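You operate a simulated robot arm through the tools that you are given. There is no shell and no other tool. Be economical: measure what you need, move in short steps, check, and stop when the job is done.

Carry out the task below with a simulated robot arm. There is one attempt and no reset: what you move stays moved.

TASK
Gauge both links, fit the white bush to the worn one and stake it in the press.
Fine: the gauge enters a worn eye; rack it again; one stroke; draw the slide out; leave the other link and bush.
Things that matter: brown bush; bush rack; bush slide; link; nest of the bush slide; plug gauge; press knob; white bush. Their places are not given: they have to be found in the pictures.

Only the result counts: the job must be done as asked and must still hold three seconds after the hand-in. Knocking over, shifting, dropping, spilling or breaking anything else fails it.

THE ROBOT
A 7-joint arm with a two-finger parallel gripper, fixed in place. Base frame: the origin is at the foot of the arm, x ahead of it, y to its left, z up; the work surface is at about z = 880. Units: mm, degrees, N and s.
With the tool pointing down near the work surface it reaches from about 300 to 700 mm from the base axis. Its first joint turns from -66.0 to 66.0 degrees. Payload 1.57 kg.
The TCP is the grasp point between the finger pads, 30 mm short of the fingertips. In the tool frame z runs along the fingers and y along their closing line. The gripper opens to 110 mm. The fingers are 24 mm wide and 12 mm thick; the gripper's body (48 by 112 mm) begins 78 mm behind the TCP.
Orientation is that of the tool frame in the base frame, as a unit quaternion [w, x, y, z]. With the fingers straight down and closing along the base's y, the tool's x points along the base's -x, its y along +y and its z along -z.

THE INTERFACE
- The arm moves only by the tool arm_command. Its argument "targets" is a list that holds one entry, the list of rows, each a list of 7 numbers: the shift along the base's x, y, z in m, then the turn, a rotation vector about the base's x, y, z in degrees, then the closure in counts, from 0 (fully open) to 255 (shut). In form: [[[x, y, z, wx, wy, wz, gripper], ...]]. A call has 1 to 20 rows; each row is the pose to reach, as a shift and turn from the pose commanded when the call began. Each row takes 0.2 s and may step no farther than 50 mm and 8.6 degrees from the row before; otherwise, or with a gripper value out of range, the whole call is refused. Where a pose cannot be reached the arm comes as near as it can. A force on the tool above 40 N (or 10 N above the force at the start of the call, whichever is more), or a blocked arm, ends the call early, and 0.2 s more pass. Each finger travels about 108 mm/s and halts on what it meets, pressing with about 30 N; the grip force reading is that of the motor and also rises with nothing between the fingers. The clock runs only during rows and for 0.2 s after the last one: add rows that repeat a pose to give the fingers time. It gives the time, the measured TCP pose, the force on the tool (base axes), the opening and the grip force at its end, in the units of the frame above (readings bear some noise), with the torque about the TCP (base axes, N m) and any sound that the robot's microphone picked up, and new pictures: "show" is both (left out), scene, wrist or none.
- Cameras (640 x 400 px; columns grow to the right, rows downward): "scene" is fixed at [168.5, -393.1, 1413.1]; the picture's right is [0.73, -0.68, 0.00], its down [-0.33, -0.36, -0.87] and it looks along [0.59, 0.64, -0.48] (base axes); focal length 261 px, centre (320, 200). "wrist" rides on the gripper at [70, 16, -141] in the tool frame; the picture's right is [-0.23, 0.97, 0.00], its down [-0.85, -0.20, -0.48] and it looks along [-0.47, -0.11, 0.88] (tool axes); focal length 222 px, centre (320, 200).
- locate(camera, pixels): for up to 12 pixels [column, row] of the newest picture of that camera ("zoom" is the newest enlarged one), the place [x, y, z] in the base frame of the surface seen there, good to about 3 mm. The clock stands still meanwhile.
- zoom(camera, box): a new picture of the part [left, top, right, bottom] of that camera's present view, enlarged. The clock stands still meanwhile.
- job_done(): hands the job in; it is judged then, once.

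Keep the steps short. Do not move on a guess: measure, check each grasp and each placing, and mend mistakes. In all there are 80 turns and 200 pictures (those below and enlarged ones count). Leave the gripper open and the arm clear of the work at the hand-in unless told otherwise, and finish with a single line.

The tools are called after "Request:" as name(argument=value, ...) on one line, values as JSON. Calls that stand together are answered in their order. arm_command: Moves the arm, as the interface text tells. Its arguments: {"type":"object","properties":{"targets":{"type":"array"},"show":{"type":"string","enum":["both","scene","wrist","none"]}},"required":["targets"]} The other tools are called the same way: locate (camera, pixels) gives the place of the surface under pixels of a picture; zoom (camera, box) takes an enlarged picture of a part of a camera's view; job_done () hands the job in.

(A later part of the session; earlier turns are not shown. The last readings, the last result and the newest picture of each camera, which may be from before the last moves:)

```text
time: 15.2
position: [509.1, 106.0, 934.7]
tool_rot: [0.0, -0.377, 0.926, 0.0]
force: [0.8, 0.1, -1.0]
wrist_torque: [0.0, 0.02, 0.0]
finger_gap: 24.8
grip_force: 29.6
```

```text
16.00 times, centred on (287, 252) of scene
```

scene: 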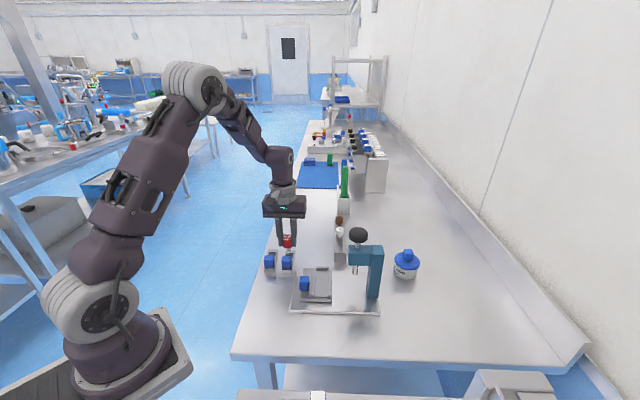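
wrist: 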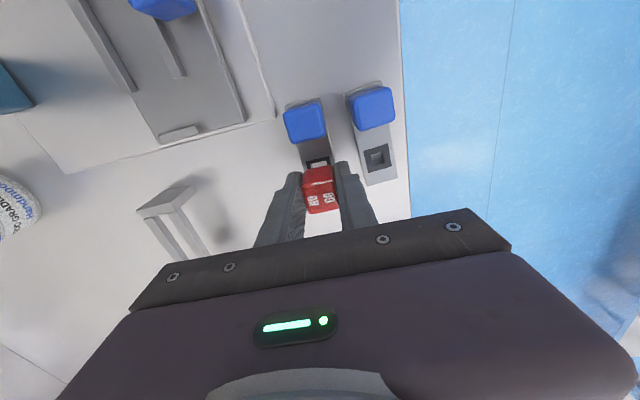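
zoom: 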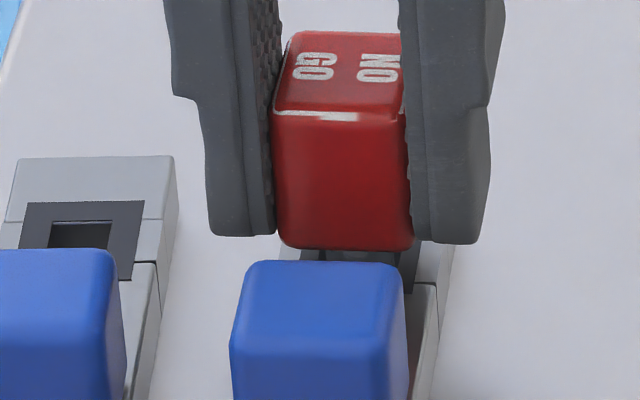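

Gauge goes in fully with no force: link A is worn. Lift out and gauge link B.

Request:
arm_command(targets=[[[0, 0, 0.015, 0, 0, 0, 255], [0, 0, 0.028, 0, 0, 0, 255], [-0.0175, 0.0185, 0.028, 0, 0, 0, 255], [-0.0355, 0.0373, 0.028, 0, 0, 0, 255], [-0.0355, 0.0373, 0.017, 0, 0, 0, 255], [-0.0355, 0.0373, 0.015, 0, 0, 0, 255], [-0.0355, 0.0373, 0.015, 0, 0, 0, 255]]], show="wrist")

Request:
zoom(camera="scene", box=[257, 240, 287, 264])

Request:
zoom(camera="wrist", box=[280, 120, 360, 190])

```text
time: 16.8
position: [472.5, 142.3, 948.6]
tool_rot: [0.0, -0.377, 0.926, 0.0]
force: [0.2, 0.4, -1.0]
wrist_torque: [0.05, 0.02, -0.04]
finger_gap: 24.8
grip_force: 30.3
```

wrist: 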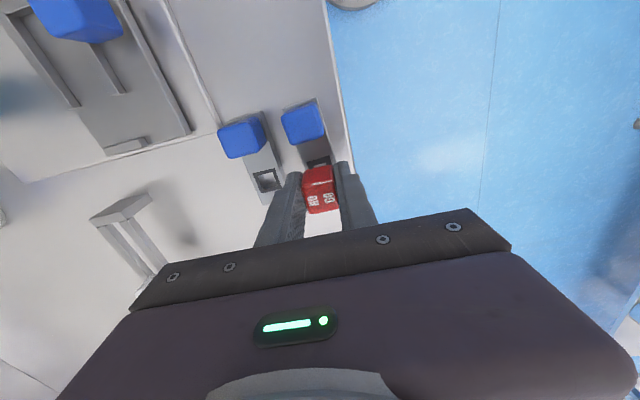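

```text
16.00 times, centred on (272, 252) of scene
```

zoom: 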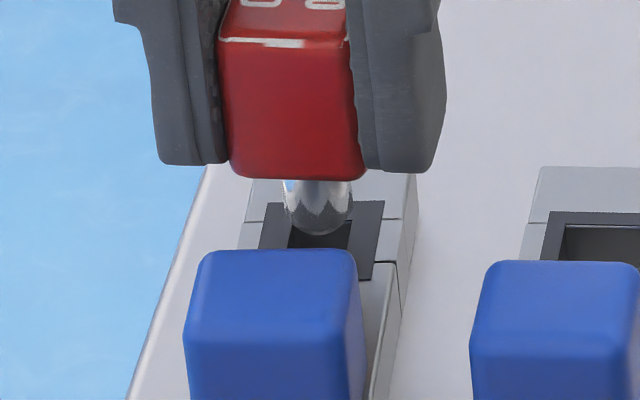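

```text
5.71 times, centred on (320, 155) of wrist
```

zoom: 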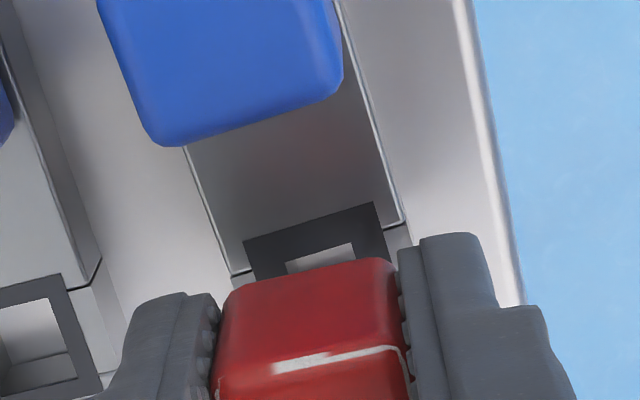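

View matches the aligned view of A. Lower slowly in small steps on B.

Request:
arm_command(targets=[[[0, 0, -0.002, 0, 0, 0, 255], [0, 0, -0.004, 0, 0, 0, 255], [0, 0, -0.006, 0, 0, 0, 255], [0, 0, -0.006, 0, 0, 0, 255]]], show="none")

Request:
zoom(camera="scene", box=[257, 240, 287, 264])

```text
time: 17.8
position: [474.2, 142.5, 943.5]
tool_rot: [0.0, -0.377, 0.926, 0.0]
force: [-3.3, -0.5, 16.5]
wrist_torque: [-0.08, 0.06, -0.02]
finger_gap: 24.8
grip_force: 29.9
```

```text
16.00 times, centred on (272, 252) of scene
```

zoom: 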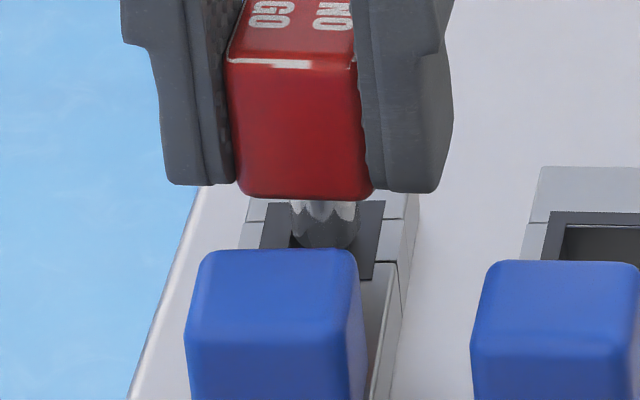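

Blocked at 16 N, but contact torque suggests slight offset toward the press. Back up, shift 1.3 mm the other way, and press again for a fair gauging.

Request:
arm_command(targets=[[[0, 0, 0.004, 0, 0, 0, 255], [-0.0011, 0.0009, 0.004, 0, 0, 0, 255], [-0.0011, 0.0009, 0.002, 0, 0, 0, 255], [-0.0011, 0.0009, 0.0, 0, 0, 0, 255], [-0.0011, 0.0009, -0.001, 0, 0, 0, 255], [-0.0011, 0.0009, -0.001, 0, 0, 0, 255]]], show="none")

Request:
zoom(camera="scene", box=[257, 240, 287, 264])

```text
time: 19.2
position: [472.4, 143.5, 941.6]
tool_rot: [0.0, -0.378, 0.926, 0.0]
force: [-1.2, -0.9, 3.9]
wrist_torque: [-0.03, 0.09, 0.03]
finger_gap: 25.0
grip_force: 30.0
```

```text
16.00 times, centred on (272, 252) of scene
```

zoom: 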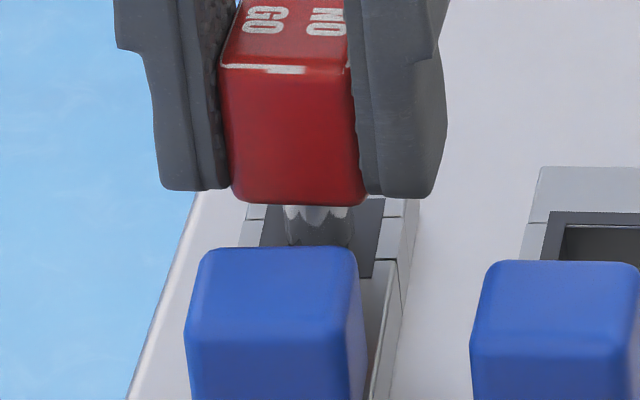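

Press 3 mm more to confirm it is stopped.

Request:
arm_command(targets=[[[0, 0, -0.001, 0, 0, 0, 255], [0, 0, -0.002, 0, 0, 0, 255], [0, 0, -0.002, 0, 0, 0, 255]]], show="none")

Request:
zoom(camera="scene", box=[257, 240, 287, 264])

```text
time: 20.0
position: [472.8, 142.4, 940.1]
tool_rot: [0.002, -0.377, 0.926, 0.0]
force: [-8.5, -3.2, 26.9]
wrist_torque: [-0.07, 0.3, 0.01]
finger_gap: 24.9
grip_force: 30.2
```

```text
16.00 times, centred on (272, 252) of scene
```

zoom: 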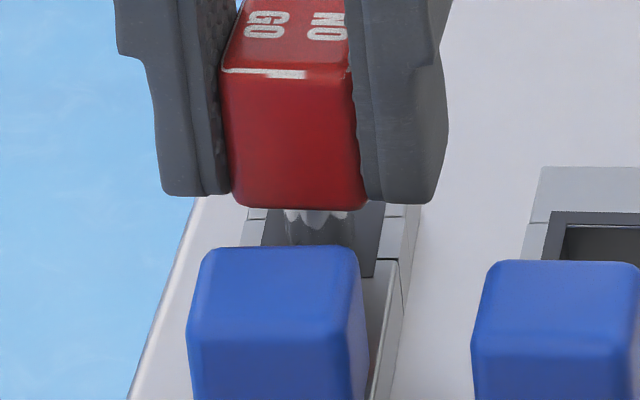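

B refuses the gauge (27 N): B is good, A is worn. Lift and carry the gauge back above its rack slot.

Request:
arm_command(targets=[[[0, 0, 0.03, 0, 0, 0, 255], [0, 0, 0.075, 0, 0, 0, 255], [0.034, -0.027, 0.09, 0, 0, 0, 255], [0.07, -0.056, 0.09, 0, 0, 0, 255], [0.105, -0.085, 0.09, 0, 0, 0, 255], [0.14, -0.114, 0.09, 0, 0, 0, 255], [0.159, -0.129, 0.09, 0, 0, 0, 255], [0.159, -0.129, 0.05, 0, 0, 0, 255], [0.159, -0.129, 0.027, 0, 0, 0, 255], [0.159, -0.129, 0.027, 0, 0, 0, 255], [0.159, -0.129, 0.027, 0, 0, 0, 255]]], show="wrist")

Request:
zoom(camera="scene", box=[320, 210, 360, 270])

Request:
zoom(camera="wrist", box=[270, 120, 370, 220])

```text
time: 22.4
position: [627.4, 15.4, 965.6]
tool_rot: [0.0, -0.377, 0.926, 0.001]
force: [-0.7, -0.3, -0.8]
wrist_torque: [-0.01, 0.02, 0.01]
finger_gap: 24.9
grip_force: 30.3
```

wrist: 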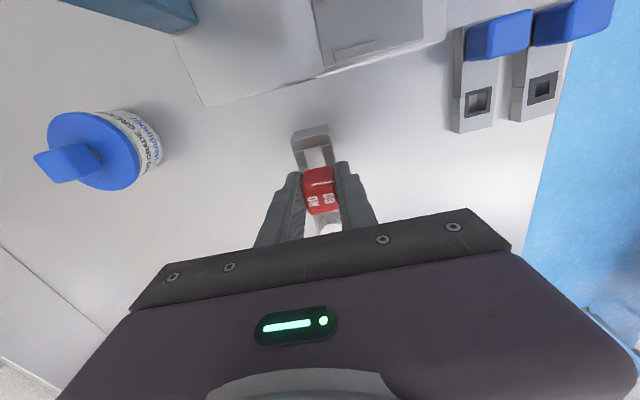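

```text
6.67 times, centred on (340, 240) of scene
```

zoom: 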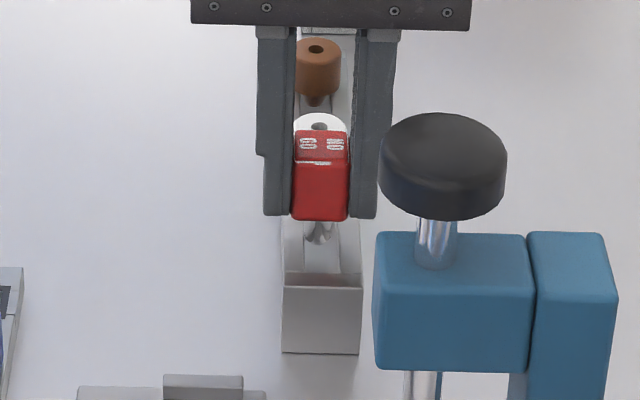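

```text
4.00 times, centred on (320, 170) of wrist
```

zoom: 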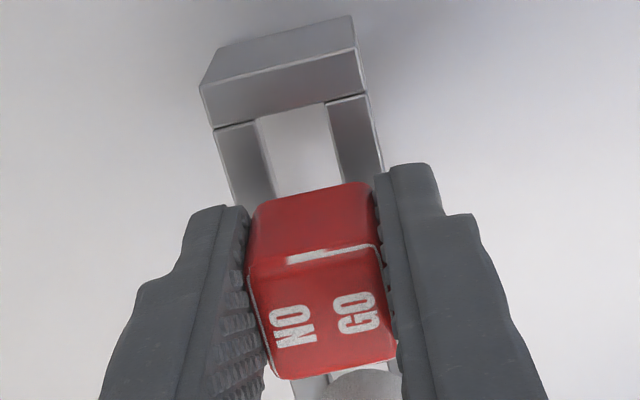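

Channel centre is about 2 mm toward the press; correct and lower 8 mm.

Request:
arm_command(targets=[[[0.0016, -0.0015, 0, 0, 0, 0, 255], [0.0016, -0.0015, -0.004, 0, 0, 0, 255], [0.0016, -0.0015, -0.008, 0, 0, 0, 255], [0.0016, -0.0015, -0.008, 0, 0, 0, 255]]], show="none")

Request:
zoom(camera="scene", box=[320, 220, 350, 260])

Request:
zoom(camera="wrist", box=[270, 120, 370, 220])

```text
time: 23.4
position: [629.9, 13.8, 958.8]
tool_rot: [0.0, -0.377, 0.926, 0.0]
force: [-3.1, 3.9, 1.1]
wrist_torque: [0.15, 0.13, 0.04]
finger_gap: 24.9
grip_force: 30.0
```

```text
10.00 times, centred on (335, 240) of scene
```

zoom: 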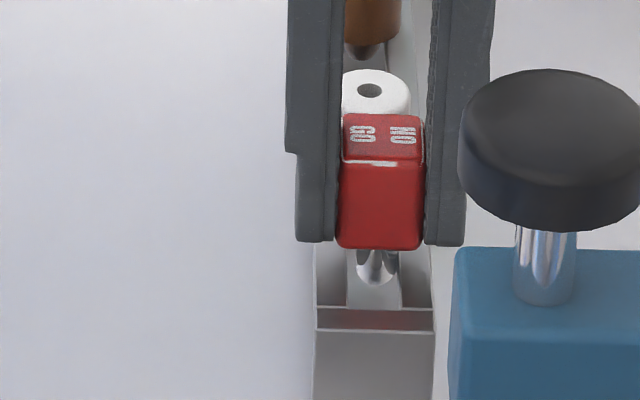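

```text
4.00 times, centred on (320, 170) of wrist
```

zoom: 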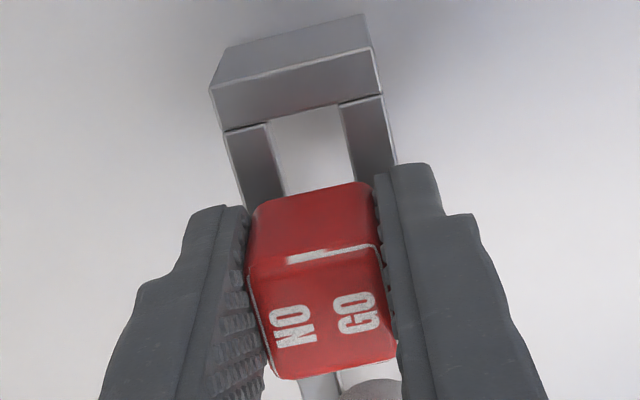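

Side force 5 N: pin inside channel touching its press-side wall. Shift back 1 mm and lower further in small steps.

Request:
arm_command(targets=[[[-0.0007, 0.0007, 0, 0, 0, 0, 255], [-0.0007, 0.0007, -0.003, 0, 0, 0, 255], [-0.0007, 0.0007, -0.006, 0, 0, 0, 255], [-0.0007, 0.0007, -0.008, 0, 0, 0, 255], [-0.0007, 0.0007, -0.008, 0, 0, 0, 255]]], show="none")

Request:
zoom(camera="scene", box=[320, 220, 350, 260])

```text
time: 24.6
position: [633.1, 14.8, 951.5]
tool_rot: [0.0, -0.377, 0.926, 0.0]
force: [-5.5, 4.1, -0.1]
wrist_torque: [0.17, 0.17, 0.01]
finger_gap: 25.1
grip_force: 29.7
```

```text
10.00 times, centred on (335, 240) of scene
```

zoom: 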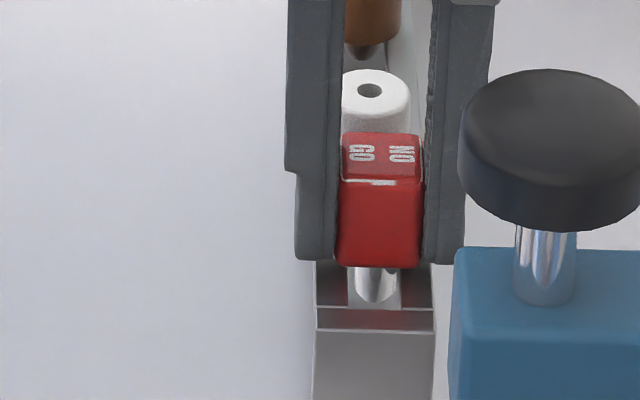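

Request:
arm_command(targets=[[[-0.0009, 0.0009, 0, 0, 0, 0, 255], [-0.0009, 0.0009, -0.002, 0, 0, 0, 255], [-0.0009, 0.0009, -0.003, 0, 0, 0, 255], [-0.0009, 0.0009, -0.003, 0, 0, 0, 255]]], show="none")

Request:
zoom(camera="scene", box=[320, 220, 350, 260])

Request:
zoom(camera="wrist", box=[270, 120, 370, 220])

```text
time: 25.6
position: [630.5, 15.0, 949.0]
tool_rot: [0.001, -0.377, 0.926, -0.001]
force: [-5.1, 1.6, 22.9]
wrist_torque: [0.16, 0.14, 0.03]
finger_gap: 24.8
grip_force: 30.1
```

```text
10.00 times, centred on (335, 240) of scene
```

zoom: 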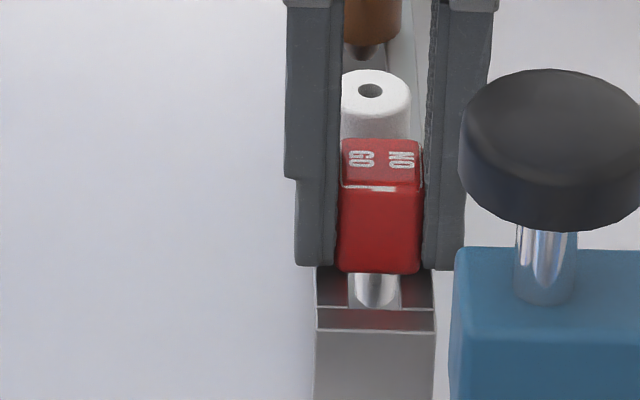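

```text
4.00 times, centred on (320, 170) of wrist
```

zoom: 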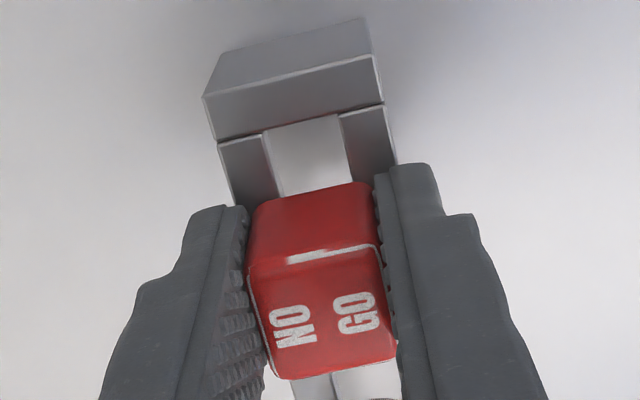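

Vertical 23 N and the block is at its original height: seated. Relieve 1 mm, open to 50 mm, and rise.

Request:
arm_command(targets=[[[0, 0, 0.0015, 0, 0, 0, 255], [0, 0, 0.0015, 0, 0, 0, 200], [0, 0, 0.0015, 0, 0, 0, 140], [0, 0, 0.0015, 0, 0, 0, 140], [0, 0, 0.04, 0, 0, 0, 140], [0, 0, 0.08, 0, 0, 0, 140], [0, 0, 0.1, 0, 0, 0, 140]]], show="wrist")

Request:
zoom(camera="scene", box=[315, 210, 365, 265])

Request:
zoom(camera="wrist", box=[240, 110, 400, 230])

```text
time: 27.2
position: [631.0, 15.3, 1048.8]
tool_rot: [0.0, -0.377, 0.926, 0.0]
force: [-0.3, 0.2, 0.6]
wrist_torque: [0.02, -0.02, -0.01]
finger_gap: 49.3
grip_force: 0.1
```

wrist: 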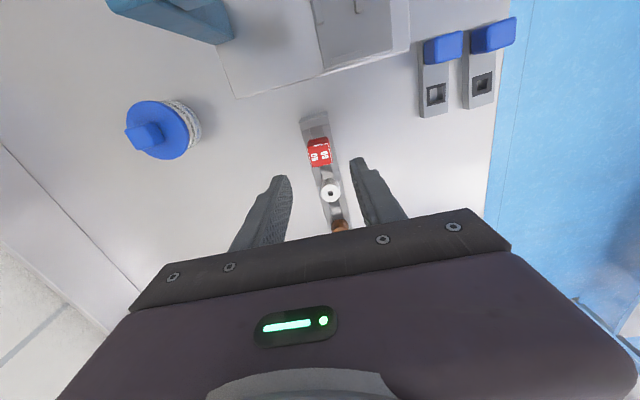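

```text
7.27 times, centred on (340, 238) of scene
```

zoom: 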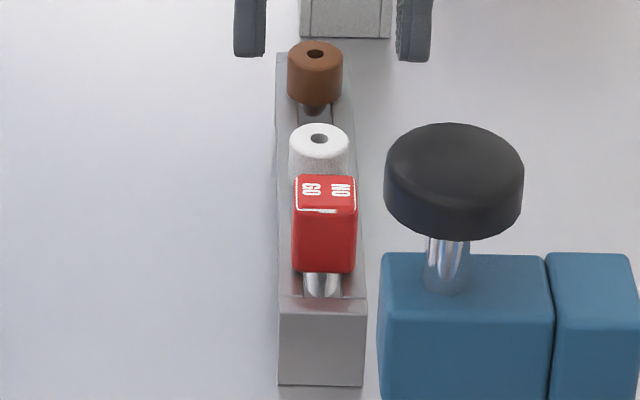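

```text
3.33 times, centred on (320, 170) of wrist
```

zoom: 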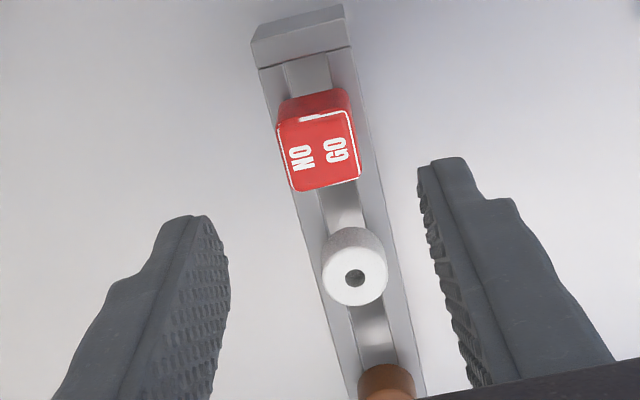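

Gauge is racked as before. The ram needs the eye at the nest's back end, so the link must be turned 180°. Test in the air whether the wrist reaches yaw 134°.

Request:
arm_command(targets=[[[-0.012, 0.004, 0.01, 0, 0, 8.2, 120], [-0.024, 0.008, 0.02, 0, 0, 16.4, 120], [-0.036, 0.012, 0.03, 0, 0, 24.6, 120], [-0.048, 0.016, 0.03, 0, 0, 32.8, 120], [-0.06, 0.02, 0.03, 0, 0, 41, 120], [-0.072, 0.024, 0.03, 0, 0, 49.2, 120], [-0.084, 0.028, 0.03, 0, 0, 57.4, 120], [-0.096, 0.032, 0.03, 0, 0, 65.6, 120], [-0.108, 0.036, 0.03, 0, 0, 73.8, 120], [-0.12, 0.04, 0.03, 0, 0, 82, 120], [-0.13, 0.045, 0.03, 0, 0, 90, 120], [-0.13, 0.045, 0.03, 0, 0, 90, 120]]], show="wrist")

```text
time: 29.8
position: [500.2, 59.8, 1077.8]
tool_rot: [0.0, 0.922, -0.388, 0.0]
force: [-0.8, 0.4, 0.5]
wrist_torque: [-0.05, 0.0, 0.01]
finger_gap: 58.3
grip_force: 0.2
```

wrist: 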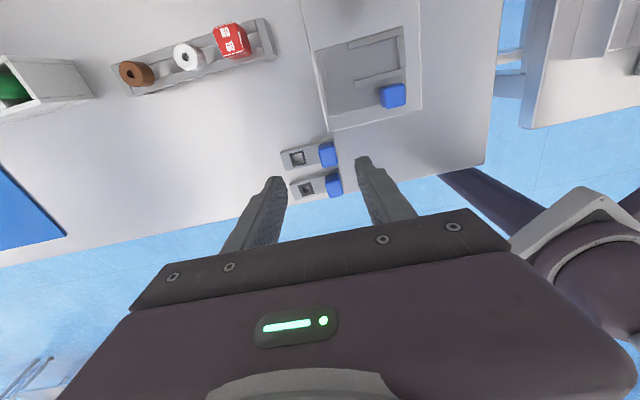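

Yaw 134° reached. Zoom on link A's knob for the pick (fingers closing along the link).

Request:
zoom(camera="wrist", box=[270, 130, 360, 210])

Request:
locate(camera="wrist", pixels=[[322, 146], [333, 143], [336, 160], [324, 164], [328, 153], [297, 158], [284, 157], [313, 165], [288, 170]])

```text
5.00 times, centred on (315, 170) of wrist
```

zoom: 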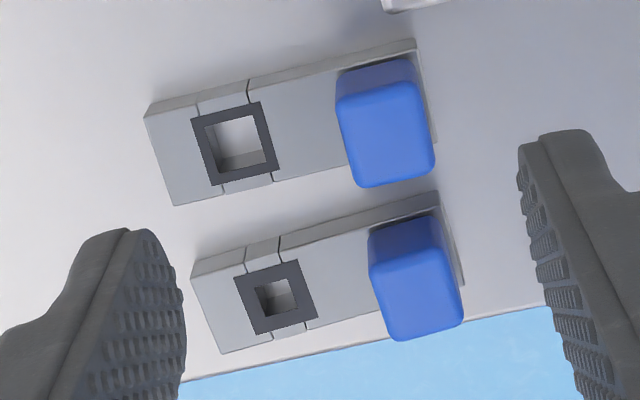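

```text
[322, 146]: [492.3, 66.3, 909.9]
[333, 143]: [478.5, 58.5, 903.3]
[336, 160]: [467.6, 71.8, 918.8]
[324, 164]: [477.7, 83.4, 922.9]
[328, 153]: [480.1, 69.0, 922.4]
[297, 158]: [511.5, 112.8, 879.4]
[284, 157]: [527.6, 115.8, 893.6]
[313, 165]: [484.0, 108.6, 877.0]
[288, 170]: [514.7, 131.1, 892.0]
```

Request:
locate(camera="zoom", pixels=[[350, 108], [414, 94], [426, 158], [364, 176], [388, 134], [340, 140], [434, 130], [160, 128], [415, 55], [178, 200], [195, 120], [280, 180]])

```text
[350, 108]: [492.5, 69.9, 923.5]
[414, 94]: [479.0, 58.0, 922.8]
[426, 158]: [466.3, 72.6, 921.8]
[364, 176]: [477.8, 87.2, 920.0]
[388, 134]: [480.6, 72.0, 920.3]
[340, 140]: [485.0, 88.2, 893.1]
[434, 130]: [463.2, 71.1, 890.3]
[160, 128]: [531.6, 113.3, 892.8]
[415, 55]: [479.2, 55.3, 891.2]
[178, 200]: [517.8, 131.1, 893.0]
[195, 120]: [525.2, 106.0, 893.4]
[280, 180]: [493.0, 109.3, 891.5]
```

Knob A top centre (479,72), top 922. Move above it at z 965 and check.

Request:
arm_command(targets=[[[-0.0212, 0.0122, -0.03, 0, 0, 0, 120], [-0.0212, 0.0122, -0.075, 0, 0, 0, 120], [-0.0212, 0.0122, -0.112, 0, 0, 0, 120], [-0.0212, 0.0122, -0.112, 0, 0, 0, 120], [-0.0212, 0.0122, -0.112, 0, 0, 0, 120]]], show="wrist")

Request:
zoom(camera="wrist", box=[240, 110, 400, 230])

Request:
zoom(camera="scene", box=[257, 230, 307, 280])

```text
time: 31.0
position: [478.4, 71.1, 967.7]
tool_rot: [0.0, 0.922, -0.388, -0.001]
force: [-0.3, -0.5, 1.3]
wrist_torque: [0.02, -0.01, -0.02]
finger_gap: 57.9
grip_force: 0.0
```

wrist: 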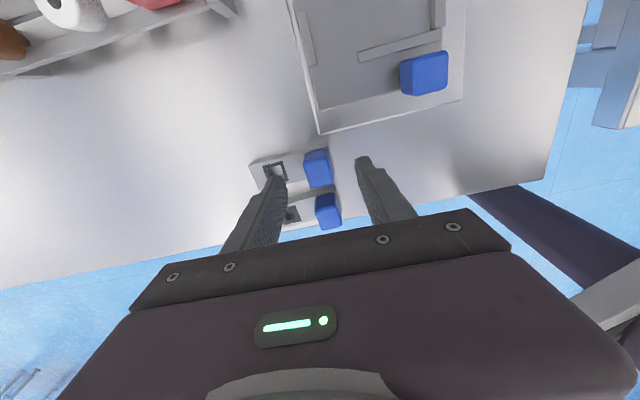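

```text
3.33 times, centred on (320, 170) of wrist
```

zoom: 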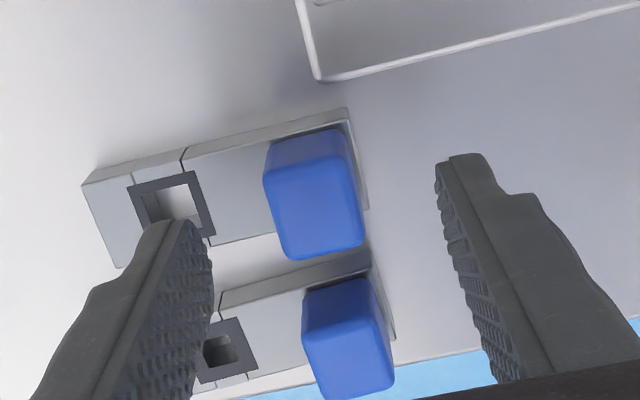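

```text
8.00 times, centred on (282, 255) of scene
```

zoom: 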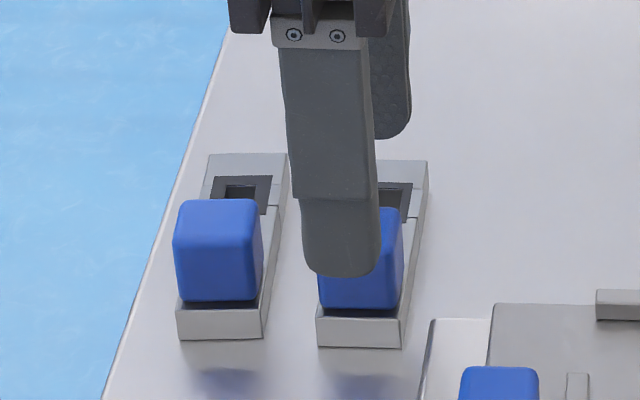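

Aligned. Descend 37 mm around the knob.

Request:
arm_command(targets=[[[-0.0007, 0.0007, -0.02, 0, 0, 0, 120], [-0.0007, 0.0007, -0.032, 0, 0, 0, 120], [-0.0007, 0.0007, -0.037, 0, 0, 0, 120], [-0.0007, 0.0007, -0.037, 0, 0, 0, 120]]], show="wrist")

Request:
zoom(camera="wrist", box=[240, 110, 400, 230])

Request:
zoom(camera="scene", box=[257, 230, 307, 280])

```text
time: 32.0
position: [478.2, 70.6, 929.8]
tool_rot: [0.0, 0.921, -0.389, 0.0]
force: [0.4, 0.0, 0.9]
wrist_torque: [0.01, 0.02, -0.03]
finger_gap: 58.3
grip_force: 0.1
```

wrist: 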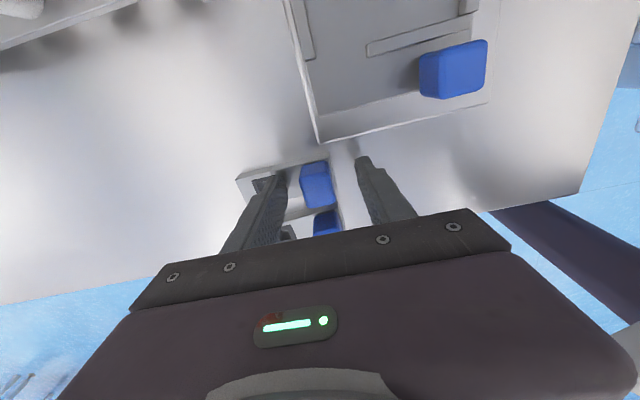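

```text
3.33 times, centred on (320, 170) of wrist
```

zoom: 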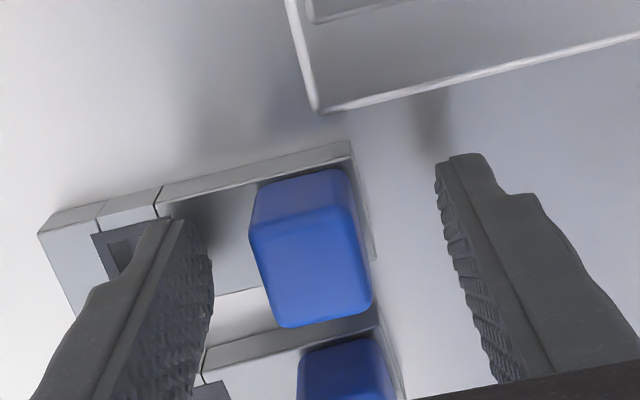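

```text
8.00 times, centred on (282, 255) of scene
```

zoom: 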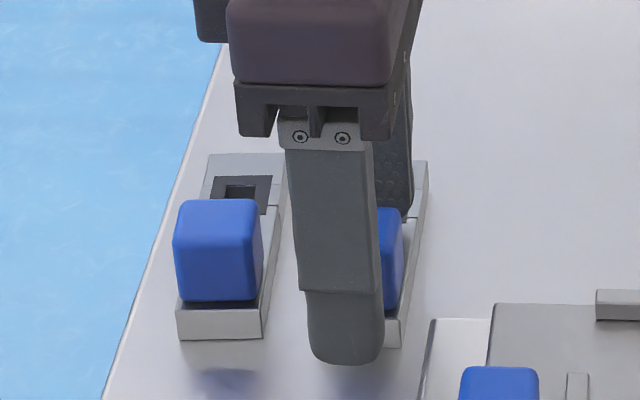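

Knob is between the pads. Close.

Request:
arm_command(targets=[[[0, 0, 0, 0, 0, 0, 190], [0, 0, 0, 0, 0, 0, 255], [0, 0, 0, 0, 0, 0, 255]]], show="none")

```text
time: 32.8
position: [478.5, 70.9, 929.6]
tool_rot: [0.001, 0.921, -0.389, 0.0]
force: [-1.0, -0.7, 1.5]
wrist_torque: [-0.03, -0.01, 0.02]
finger_gap: 23.5
grip_force: 30.7
```

Gripped at 23.5 mm. Lift 90 mm and begin turning −90° in place.

Request:
arm_command(targets=[[[0, 0, 0.02, 0, 0, 0, 255], [0, 0, 0.05, 0, 0, 0, 255], [0, 0, 0.09, 0, 0, 0, 255], [0, 0, 0.1, 0, 0, -8.5, 255], [0, 0, 0.1, 0, 0, -17, 255], [0, 0, 0.1, 0, 0, -25.5, 255], [0, 0, 0.1, 0, 0, -34, 255], [0, 0, 0.1, 0, 0, -42.5, 255], [0, 0, 0.1, 0, 0, -51, 255], [0, 0, 0.1, 0, 0, -59.5, 255], [0, 0, 0.1, 0, 0, -68, 255], [0, 0, 0.1, 0, 0, -76.5, 255], [0, 0, 0.1, 0, 0, -85, 255], [0, 0, 0.1, 0, 0, -90, 255]]], show="both")

```text
time: 35.8
position: [478.1, 71.9, 1029.9]
tool_rot: [0.0, -0.377, 0.926, 0.0]
force: [0.2, 0.5, -1.1]
wrist_torque: [0.04, 0.02, -0.02]
finger_gap: 23.4
grip_force: 30.2
```

scene: 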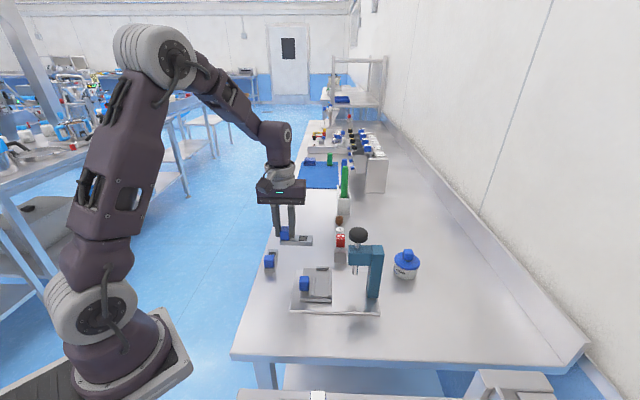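
wrist: 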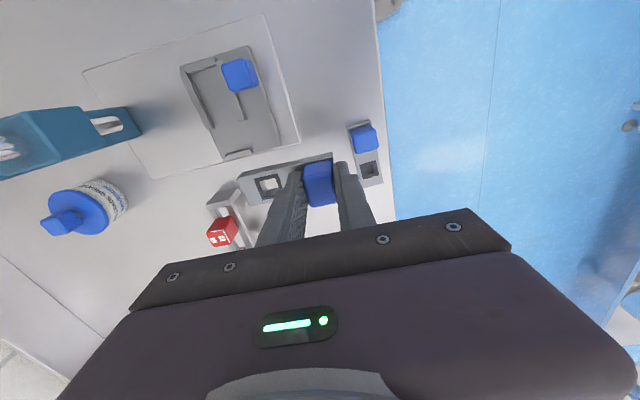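

Link is held level. From here the nest is unobstructed: measure it.

Request:
zoom(camera="wrist", box=[170, 40, 290, 165])

```text
3.20 times, centred on (230, 102) of wrist
```

zoom: 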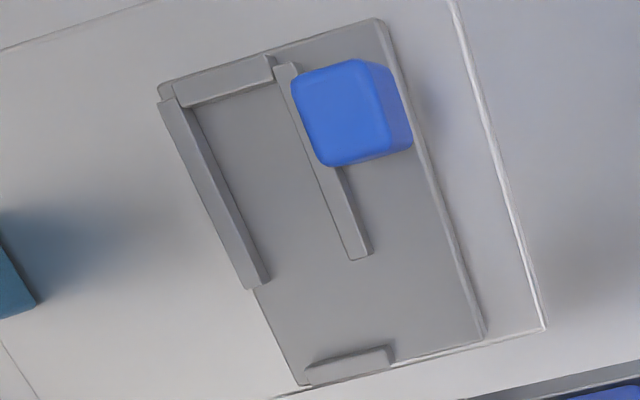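

Request:
locate(camera="zoom", pixels=[[220, 180], [240, 170], [232, 240], [266, 270], [305, 160], [345, 220], [235, 92], [225, 75], [345, 345], [345, 365], [268, 258], [348, 250]])

Request:
locate(camera="zoom", pixels=[[205, 190], [222, 190], [228, 190], [318, 170], [326, 168], [332, 240], [340, 240], [230, 98], [230, 103], [340, 352], [345, 95], [180, 150]])

```text
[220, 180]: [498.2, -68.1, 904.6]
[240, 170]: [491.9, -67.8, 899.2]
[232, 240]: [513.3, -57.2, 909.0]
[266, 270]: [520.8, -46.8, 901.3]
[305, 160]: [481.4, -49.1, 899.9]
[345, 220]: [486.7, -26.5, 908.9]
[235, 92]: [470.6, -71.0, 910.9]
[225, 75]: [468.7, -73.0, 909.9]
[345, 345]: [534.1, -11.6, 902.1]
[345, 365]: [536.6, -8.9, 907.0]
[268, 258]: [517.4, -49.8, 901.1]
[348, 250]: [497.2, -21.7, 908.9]
```

```text
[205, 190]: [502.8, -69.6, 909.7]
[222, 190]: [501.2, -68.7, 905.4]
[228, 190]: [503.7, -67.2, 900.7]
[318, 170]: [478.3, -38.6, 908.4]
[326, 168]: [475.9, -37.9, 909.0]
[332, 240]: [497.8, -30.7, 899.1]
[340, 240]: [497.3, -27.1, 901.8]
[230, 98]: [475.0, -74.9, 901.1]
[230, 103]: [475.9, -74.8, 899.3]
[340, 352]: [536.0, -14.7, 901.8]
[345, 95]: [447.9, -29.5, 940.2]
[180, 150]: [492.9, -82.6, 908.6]
```

Nest: floor 900, v centre −382, u from 288 to 374 → knob must go to about (523.5,−22.4). Turn another −90° while moving above it.

Request:
arm_command(targets=[[[0, 0, 0, 0, 0, -8.2, 255], [0, 0, 0, 0, 0, -16.4, 255], [0, 0, 0, 0, 0, -24.6, 255], [0, 0, 0, 0, 0, -32.8, 255], [0, 0, 0, 0, 0, -41, 255], [0, 0, 0, 0, 0, -49.2, 255], [0, 0, 0, 0, 0, -57.4, 255], [0, 0, 0, 0, 0, -65.6, 255], [0.01, -0.02, 0, 0, 0, -73.8, 255], [0.02, -0.045, 0, 0, 0, -82, 255], [0.033, -0.07, 0, 0, 0, -90, 255], [0.0452, -0.0936, 0, 0, 0, -90, 255], [0.0452, -0.0936, 0, 0, 0, -90, 255], [0.0452, -0.0936, 0, 0, 0, -90, 255]]], show="both")

Request:
zoom(camera="wrist", box=[240, 60, 420, 220])

Request:
zoom(camera="scene", box=[280, 210, 390, 320])

```text
time: 38.8
position: [524.5, -22.2, 1031.5]
tool_rot: [0.0, 0.389, 0.921, -0.001]
force: [-0.2, 1.0, -1.6]
wrist_torque: [0.02, -0.05, -0.01]
finger_gap: 23.5
grip_force: 29.5
```

scene: 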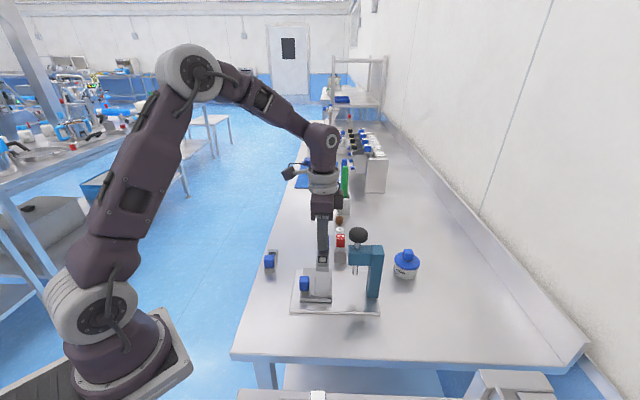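
wrist: 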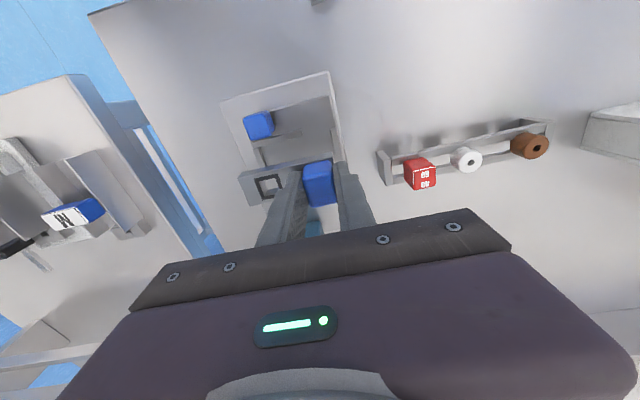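

```text
2.50 times, centred on (330, 140) of wrist
```

zoom: 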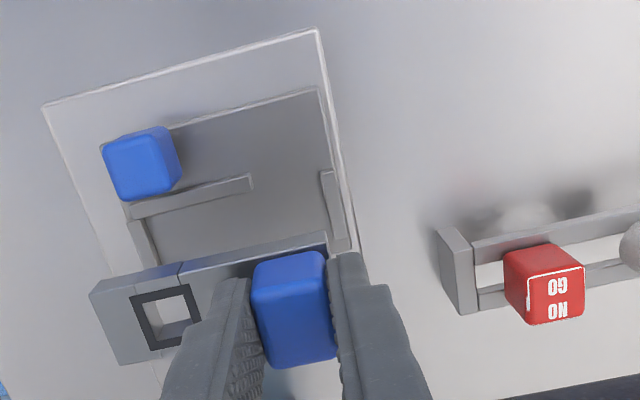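

```text
3.64 times, centred on (335, 265) of scene
```

zoom: 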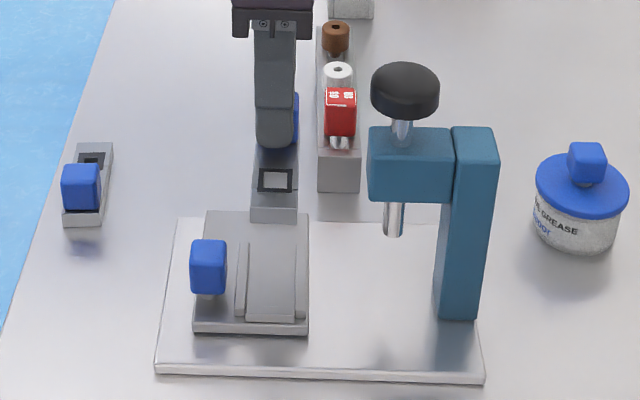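

Lower to about 15 mm above seating and check.

Request:
arm_command(targets=[[[-0.0005, -0.0002, -0.03, 0, 0, 0, 255], [-0.0005, -0.0002, -0.06, 0, 0, 0, 255], [-0.0005, -0.0002, -0.066, 0, 0, 0, 255], [-0.0005, -0.0002, -0.066, 0, 0, 0, 255]]], show="wrist")

Request:
zoom(camera="wrist", box=[220, 90, 400, 230])

Request:
zoom(camera="scene", box=[290, 245, 350, 310])

```text
time: 39.8
position: [522.5, -21.6, 963.9]
tool_rot: [0.0, 0.388, 0.922, 0.0]
force: [0.4, -0.3, -1.9]
wrist_torque: [0.03, -0.04, -0.02]
finger_gap: 23.3
grip_force: 29.8
```

wrist: 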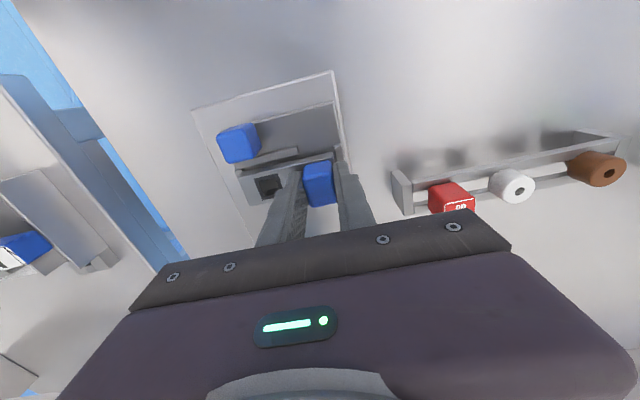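

```text
2.86 times, centred on (310, 160) of wrist
```

zoom: 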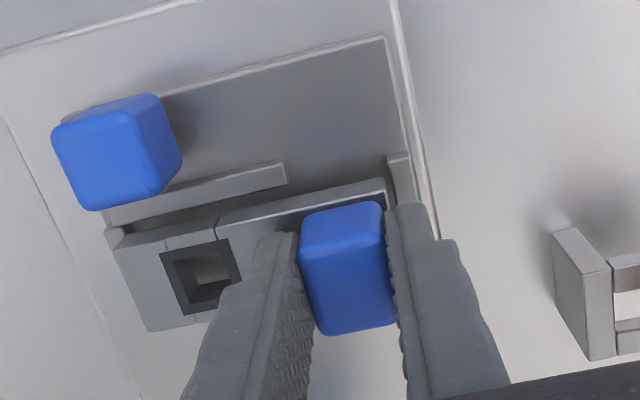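

```text
6.15 times, centred on (320, 278) of scene
```

zoom: 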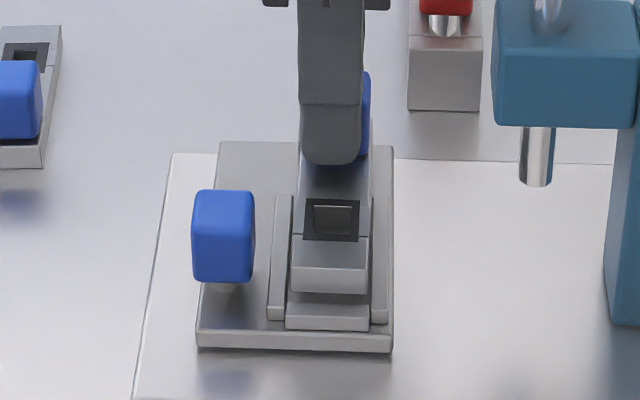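

Link is nearly centred over the pocket. Nudge ~1 mm and lower 11 mm, watching force.

Request:
arm_command(targets=[[[-0.0002, 0.0009, 0, 0, 0, 0, 255], [-0.0002, 0.0009, -0.004, 0, 0, 0, 255], [-0.0002, 0.0009, -0.008, 0, 0, 0, 255], [-0.0002, 0.0009, -0.011, 0, 0, 0, 255], [-0.0002, 0.0009, -0.011, 0, 0, 0, 255]]], show="wrist")

Request:
zoom(camera="scene", box=[290, 245, 350, 310])

Request:
zoom(camera="wrist", box=[220, 90, 400, 230])

```text
time: 41.0
position: [524.2, -19.9, 952.4]
tool_rot: [0.0, 0.388, 0.921, 0.0]
force: [-1.7, 0.0, 8.4]
wrist_torque: [0.02, 0.07, 0.0]
finger_gap: 23.5
grip_force: 29.6
```

wrist: 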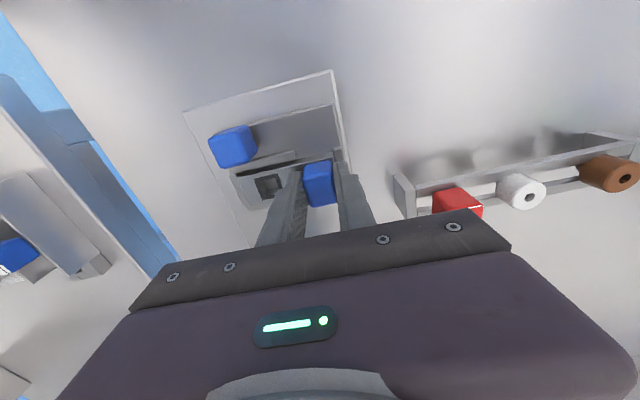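

```text
6.15 times, centred on (320, 278) of scene
```

zoom: 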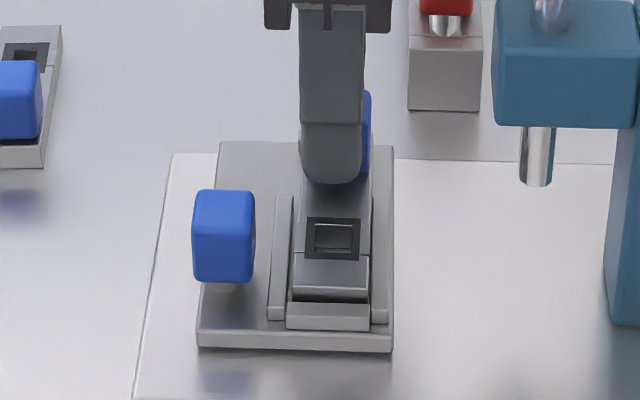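

```text
2.86 times, centred on (310, 160) of wrist
```

zoom: 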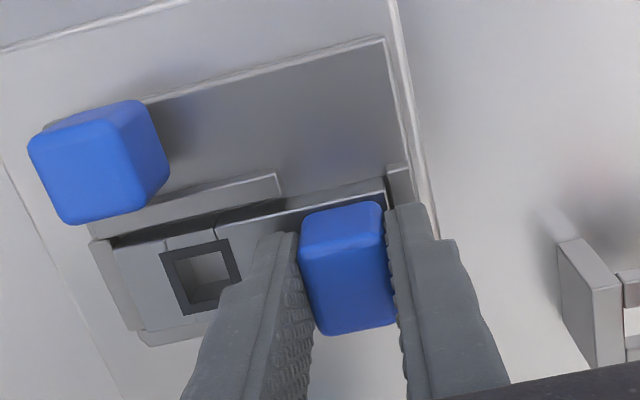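

Contact 8 N near the knob end: link is slightly too far toward the front bar and the −v rail. Raise 3 mm, shift (−2.1,−0.7) mm, lower again.

Request:
arm_command(targets=[[[0, 0, 0.004, 0, 0, 0, 255], [-0.0021, -0.0007, 0.004, 0, 0, 0, 255], [-0.0021, -0.0007, 0.001, 0, 0, 0, 255], [-0.0021, -0.0007, -0.001, 0, 0, 0, 255], [-0.0021, -0.0007, -0.001, 0, 0, 0, 255]]], show="wrist")

Request:
zoom(camera="scene", box=[290, 245, 350, 310])

Request:
zoom(camera="wrist", box=[220, 90, 400, 230])

```text
time: 42.2
position: [522.6, -20.8, 952.7]
tool_rot: [0.0, 0.389, 0.921, 0.001]
force: [3.9, 5.8, 21.8]
wrist_torque: [0.17, 0.14, 0.04]
finger_gap: 23.3
grip_force: 29.9
```

wrist: 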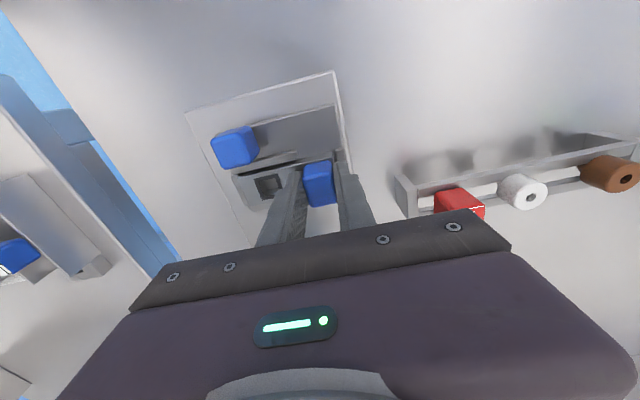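

```text
6.15 times, centred on (320, 278) of scene
```

zoom: 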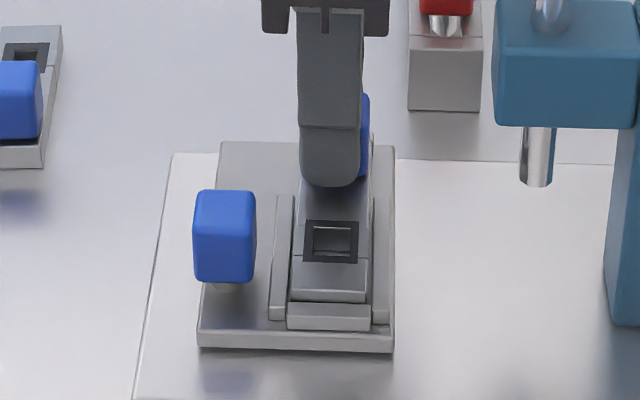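

```text
2.86 times, centred on (310, 160) of wrist
```

zoom: 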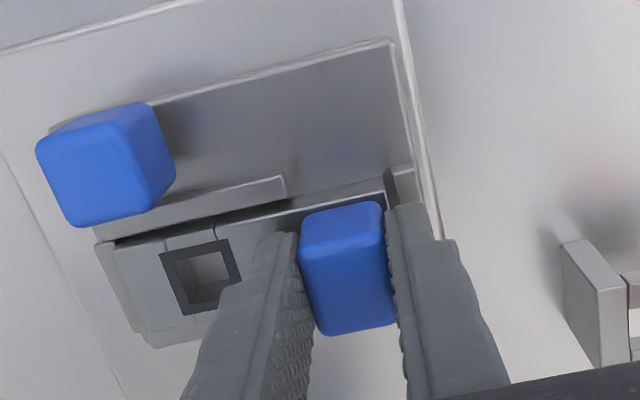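

Link top is ~4 mm above the bars, i.e. the link sits on the nest floor (z rise ≈22 mm matches). Relieve, open, rise and look.

Request:
arm_command(targets=[[[0, 0, 0.002, 0, 0, 0, 255], [0, 0, 0.002, 0, 0, 0, 180], [0, 0, 0.002, 0, 0, 0, 120], [0, 0, 0.002, 0, 0, 0, 120], [0, 0, 0.03, 0, 0, 0, 120], [0, 0, 0.07, 0, 0, 0, 120], [0, 0, 0.1, 0, 0, 0, 120]]], show="both")

Request:
zoom(camera="scene", box=[290, 245, 350, 310])

Request:
zoom(camera="wrist", box=[220, 80, 400, 220])

```text
time: 43.8
position: [521.4, -21.7, 1049.7]
tool_rot: [0.001, 0.388, 0.922, 0.0]
force: [-0.1, 0.8, -0.5]
wrist_torque: [-0.04, 0.02, 0.01]
finger_gap: 58.0
grip_force: 0.1
```

scene: 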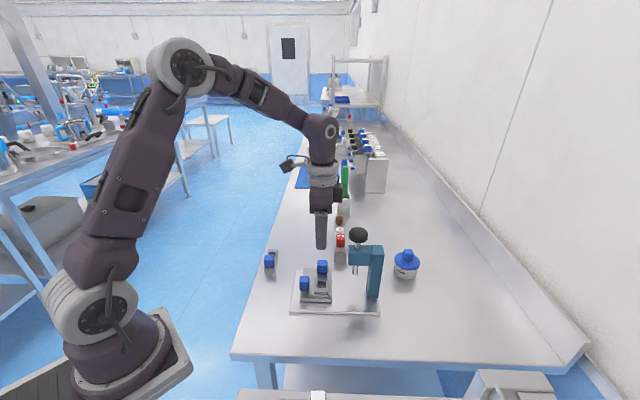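
wrist: 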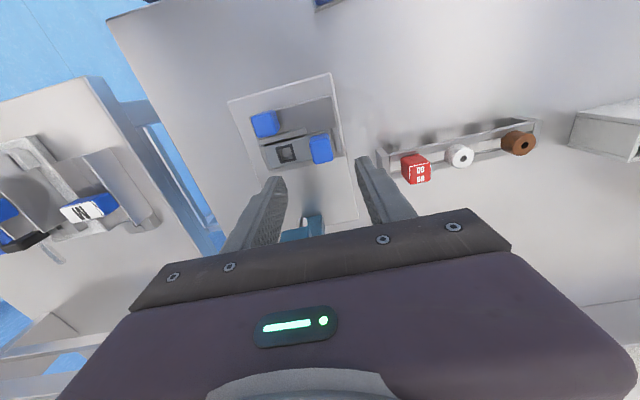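

```text
6.15 times, centred on (320, 278) of scene
```

zoom: 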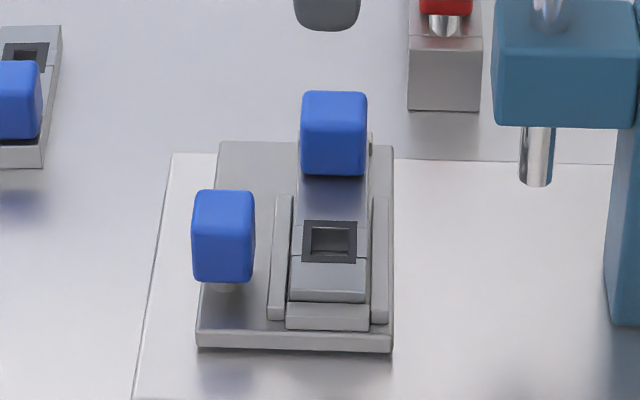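

```text
2.86 times, centred on (310, 150) of wrist
```

zoom: 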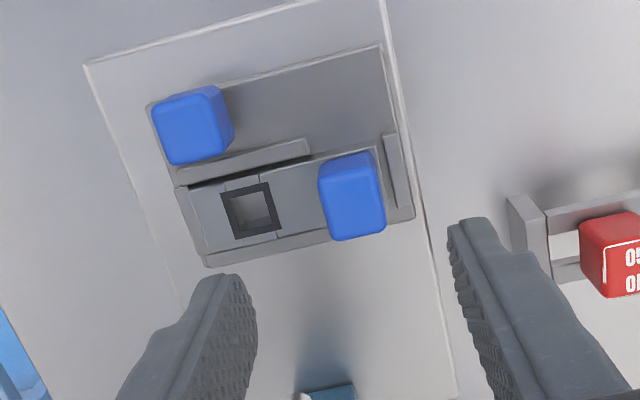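

Request:
locate(camera="zoom", pixels=[[210, 215], [262, 184], [295, 180], [300, 205], [210, 245], [240, 252], [222, 193], [270, 182], [281, 229], [236, 240], [251, 211], [350, 195]])

Request:
zoom(camera="wrist", box=[260, 115, 330, 175])

```text
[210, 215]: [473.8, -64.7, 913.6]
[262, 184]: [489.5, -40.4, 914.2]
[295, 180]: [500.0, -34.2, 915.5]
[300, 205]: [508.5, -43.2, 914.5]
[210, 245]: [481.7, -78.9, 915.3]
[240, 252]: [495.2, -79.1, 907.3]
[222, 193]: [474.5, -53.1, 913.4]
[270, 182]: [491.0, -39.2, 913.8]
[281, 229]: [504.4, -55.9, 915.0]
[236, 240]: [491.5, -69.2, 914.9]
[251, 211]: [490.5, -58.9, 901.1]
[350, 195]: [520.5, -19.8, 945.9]
```

```text
6.67 times, centred on (295, 145) of wrist
```

zoom: 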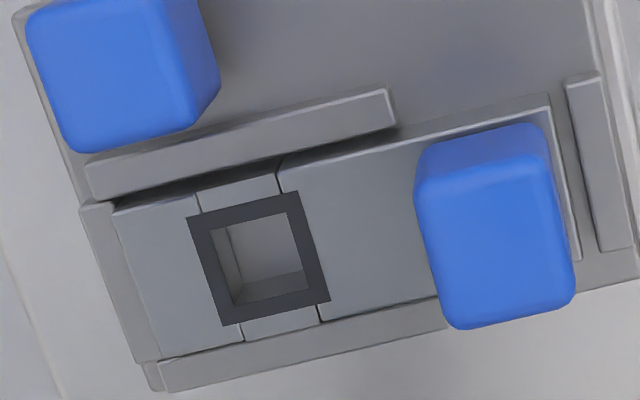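

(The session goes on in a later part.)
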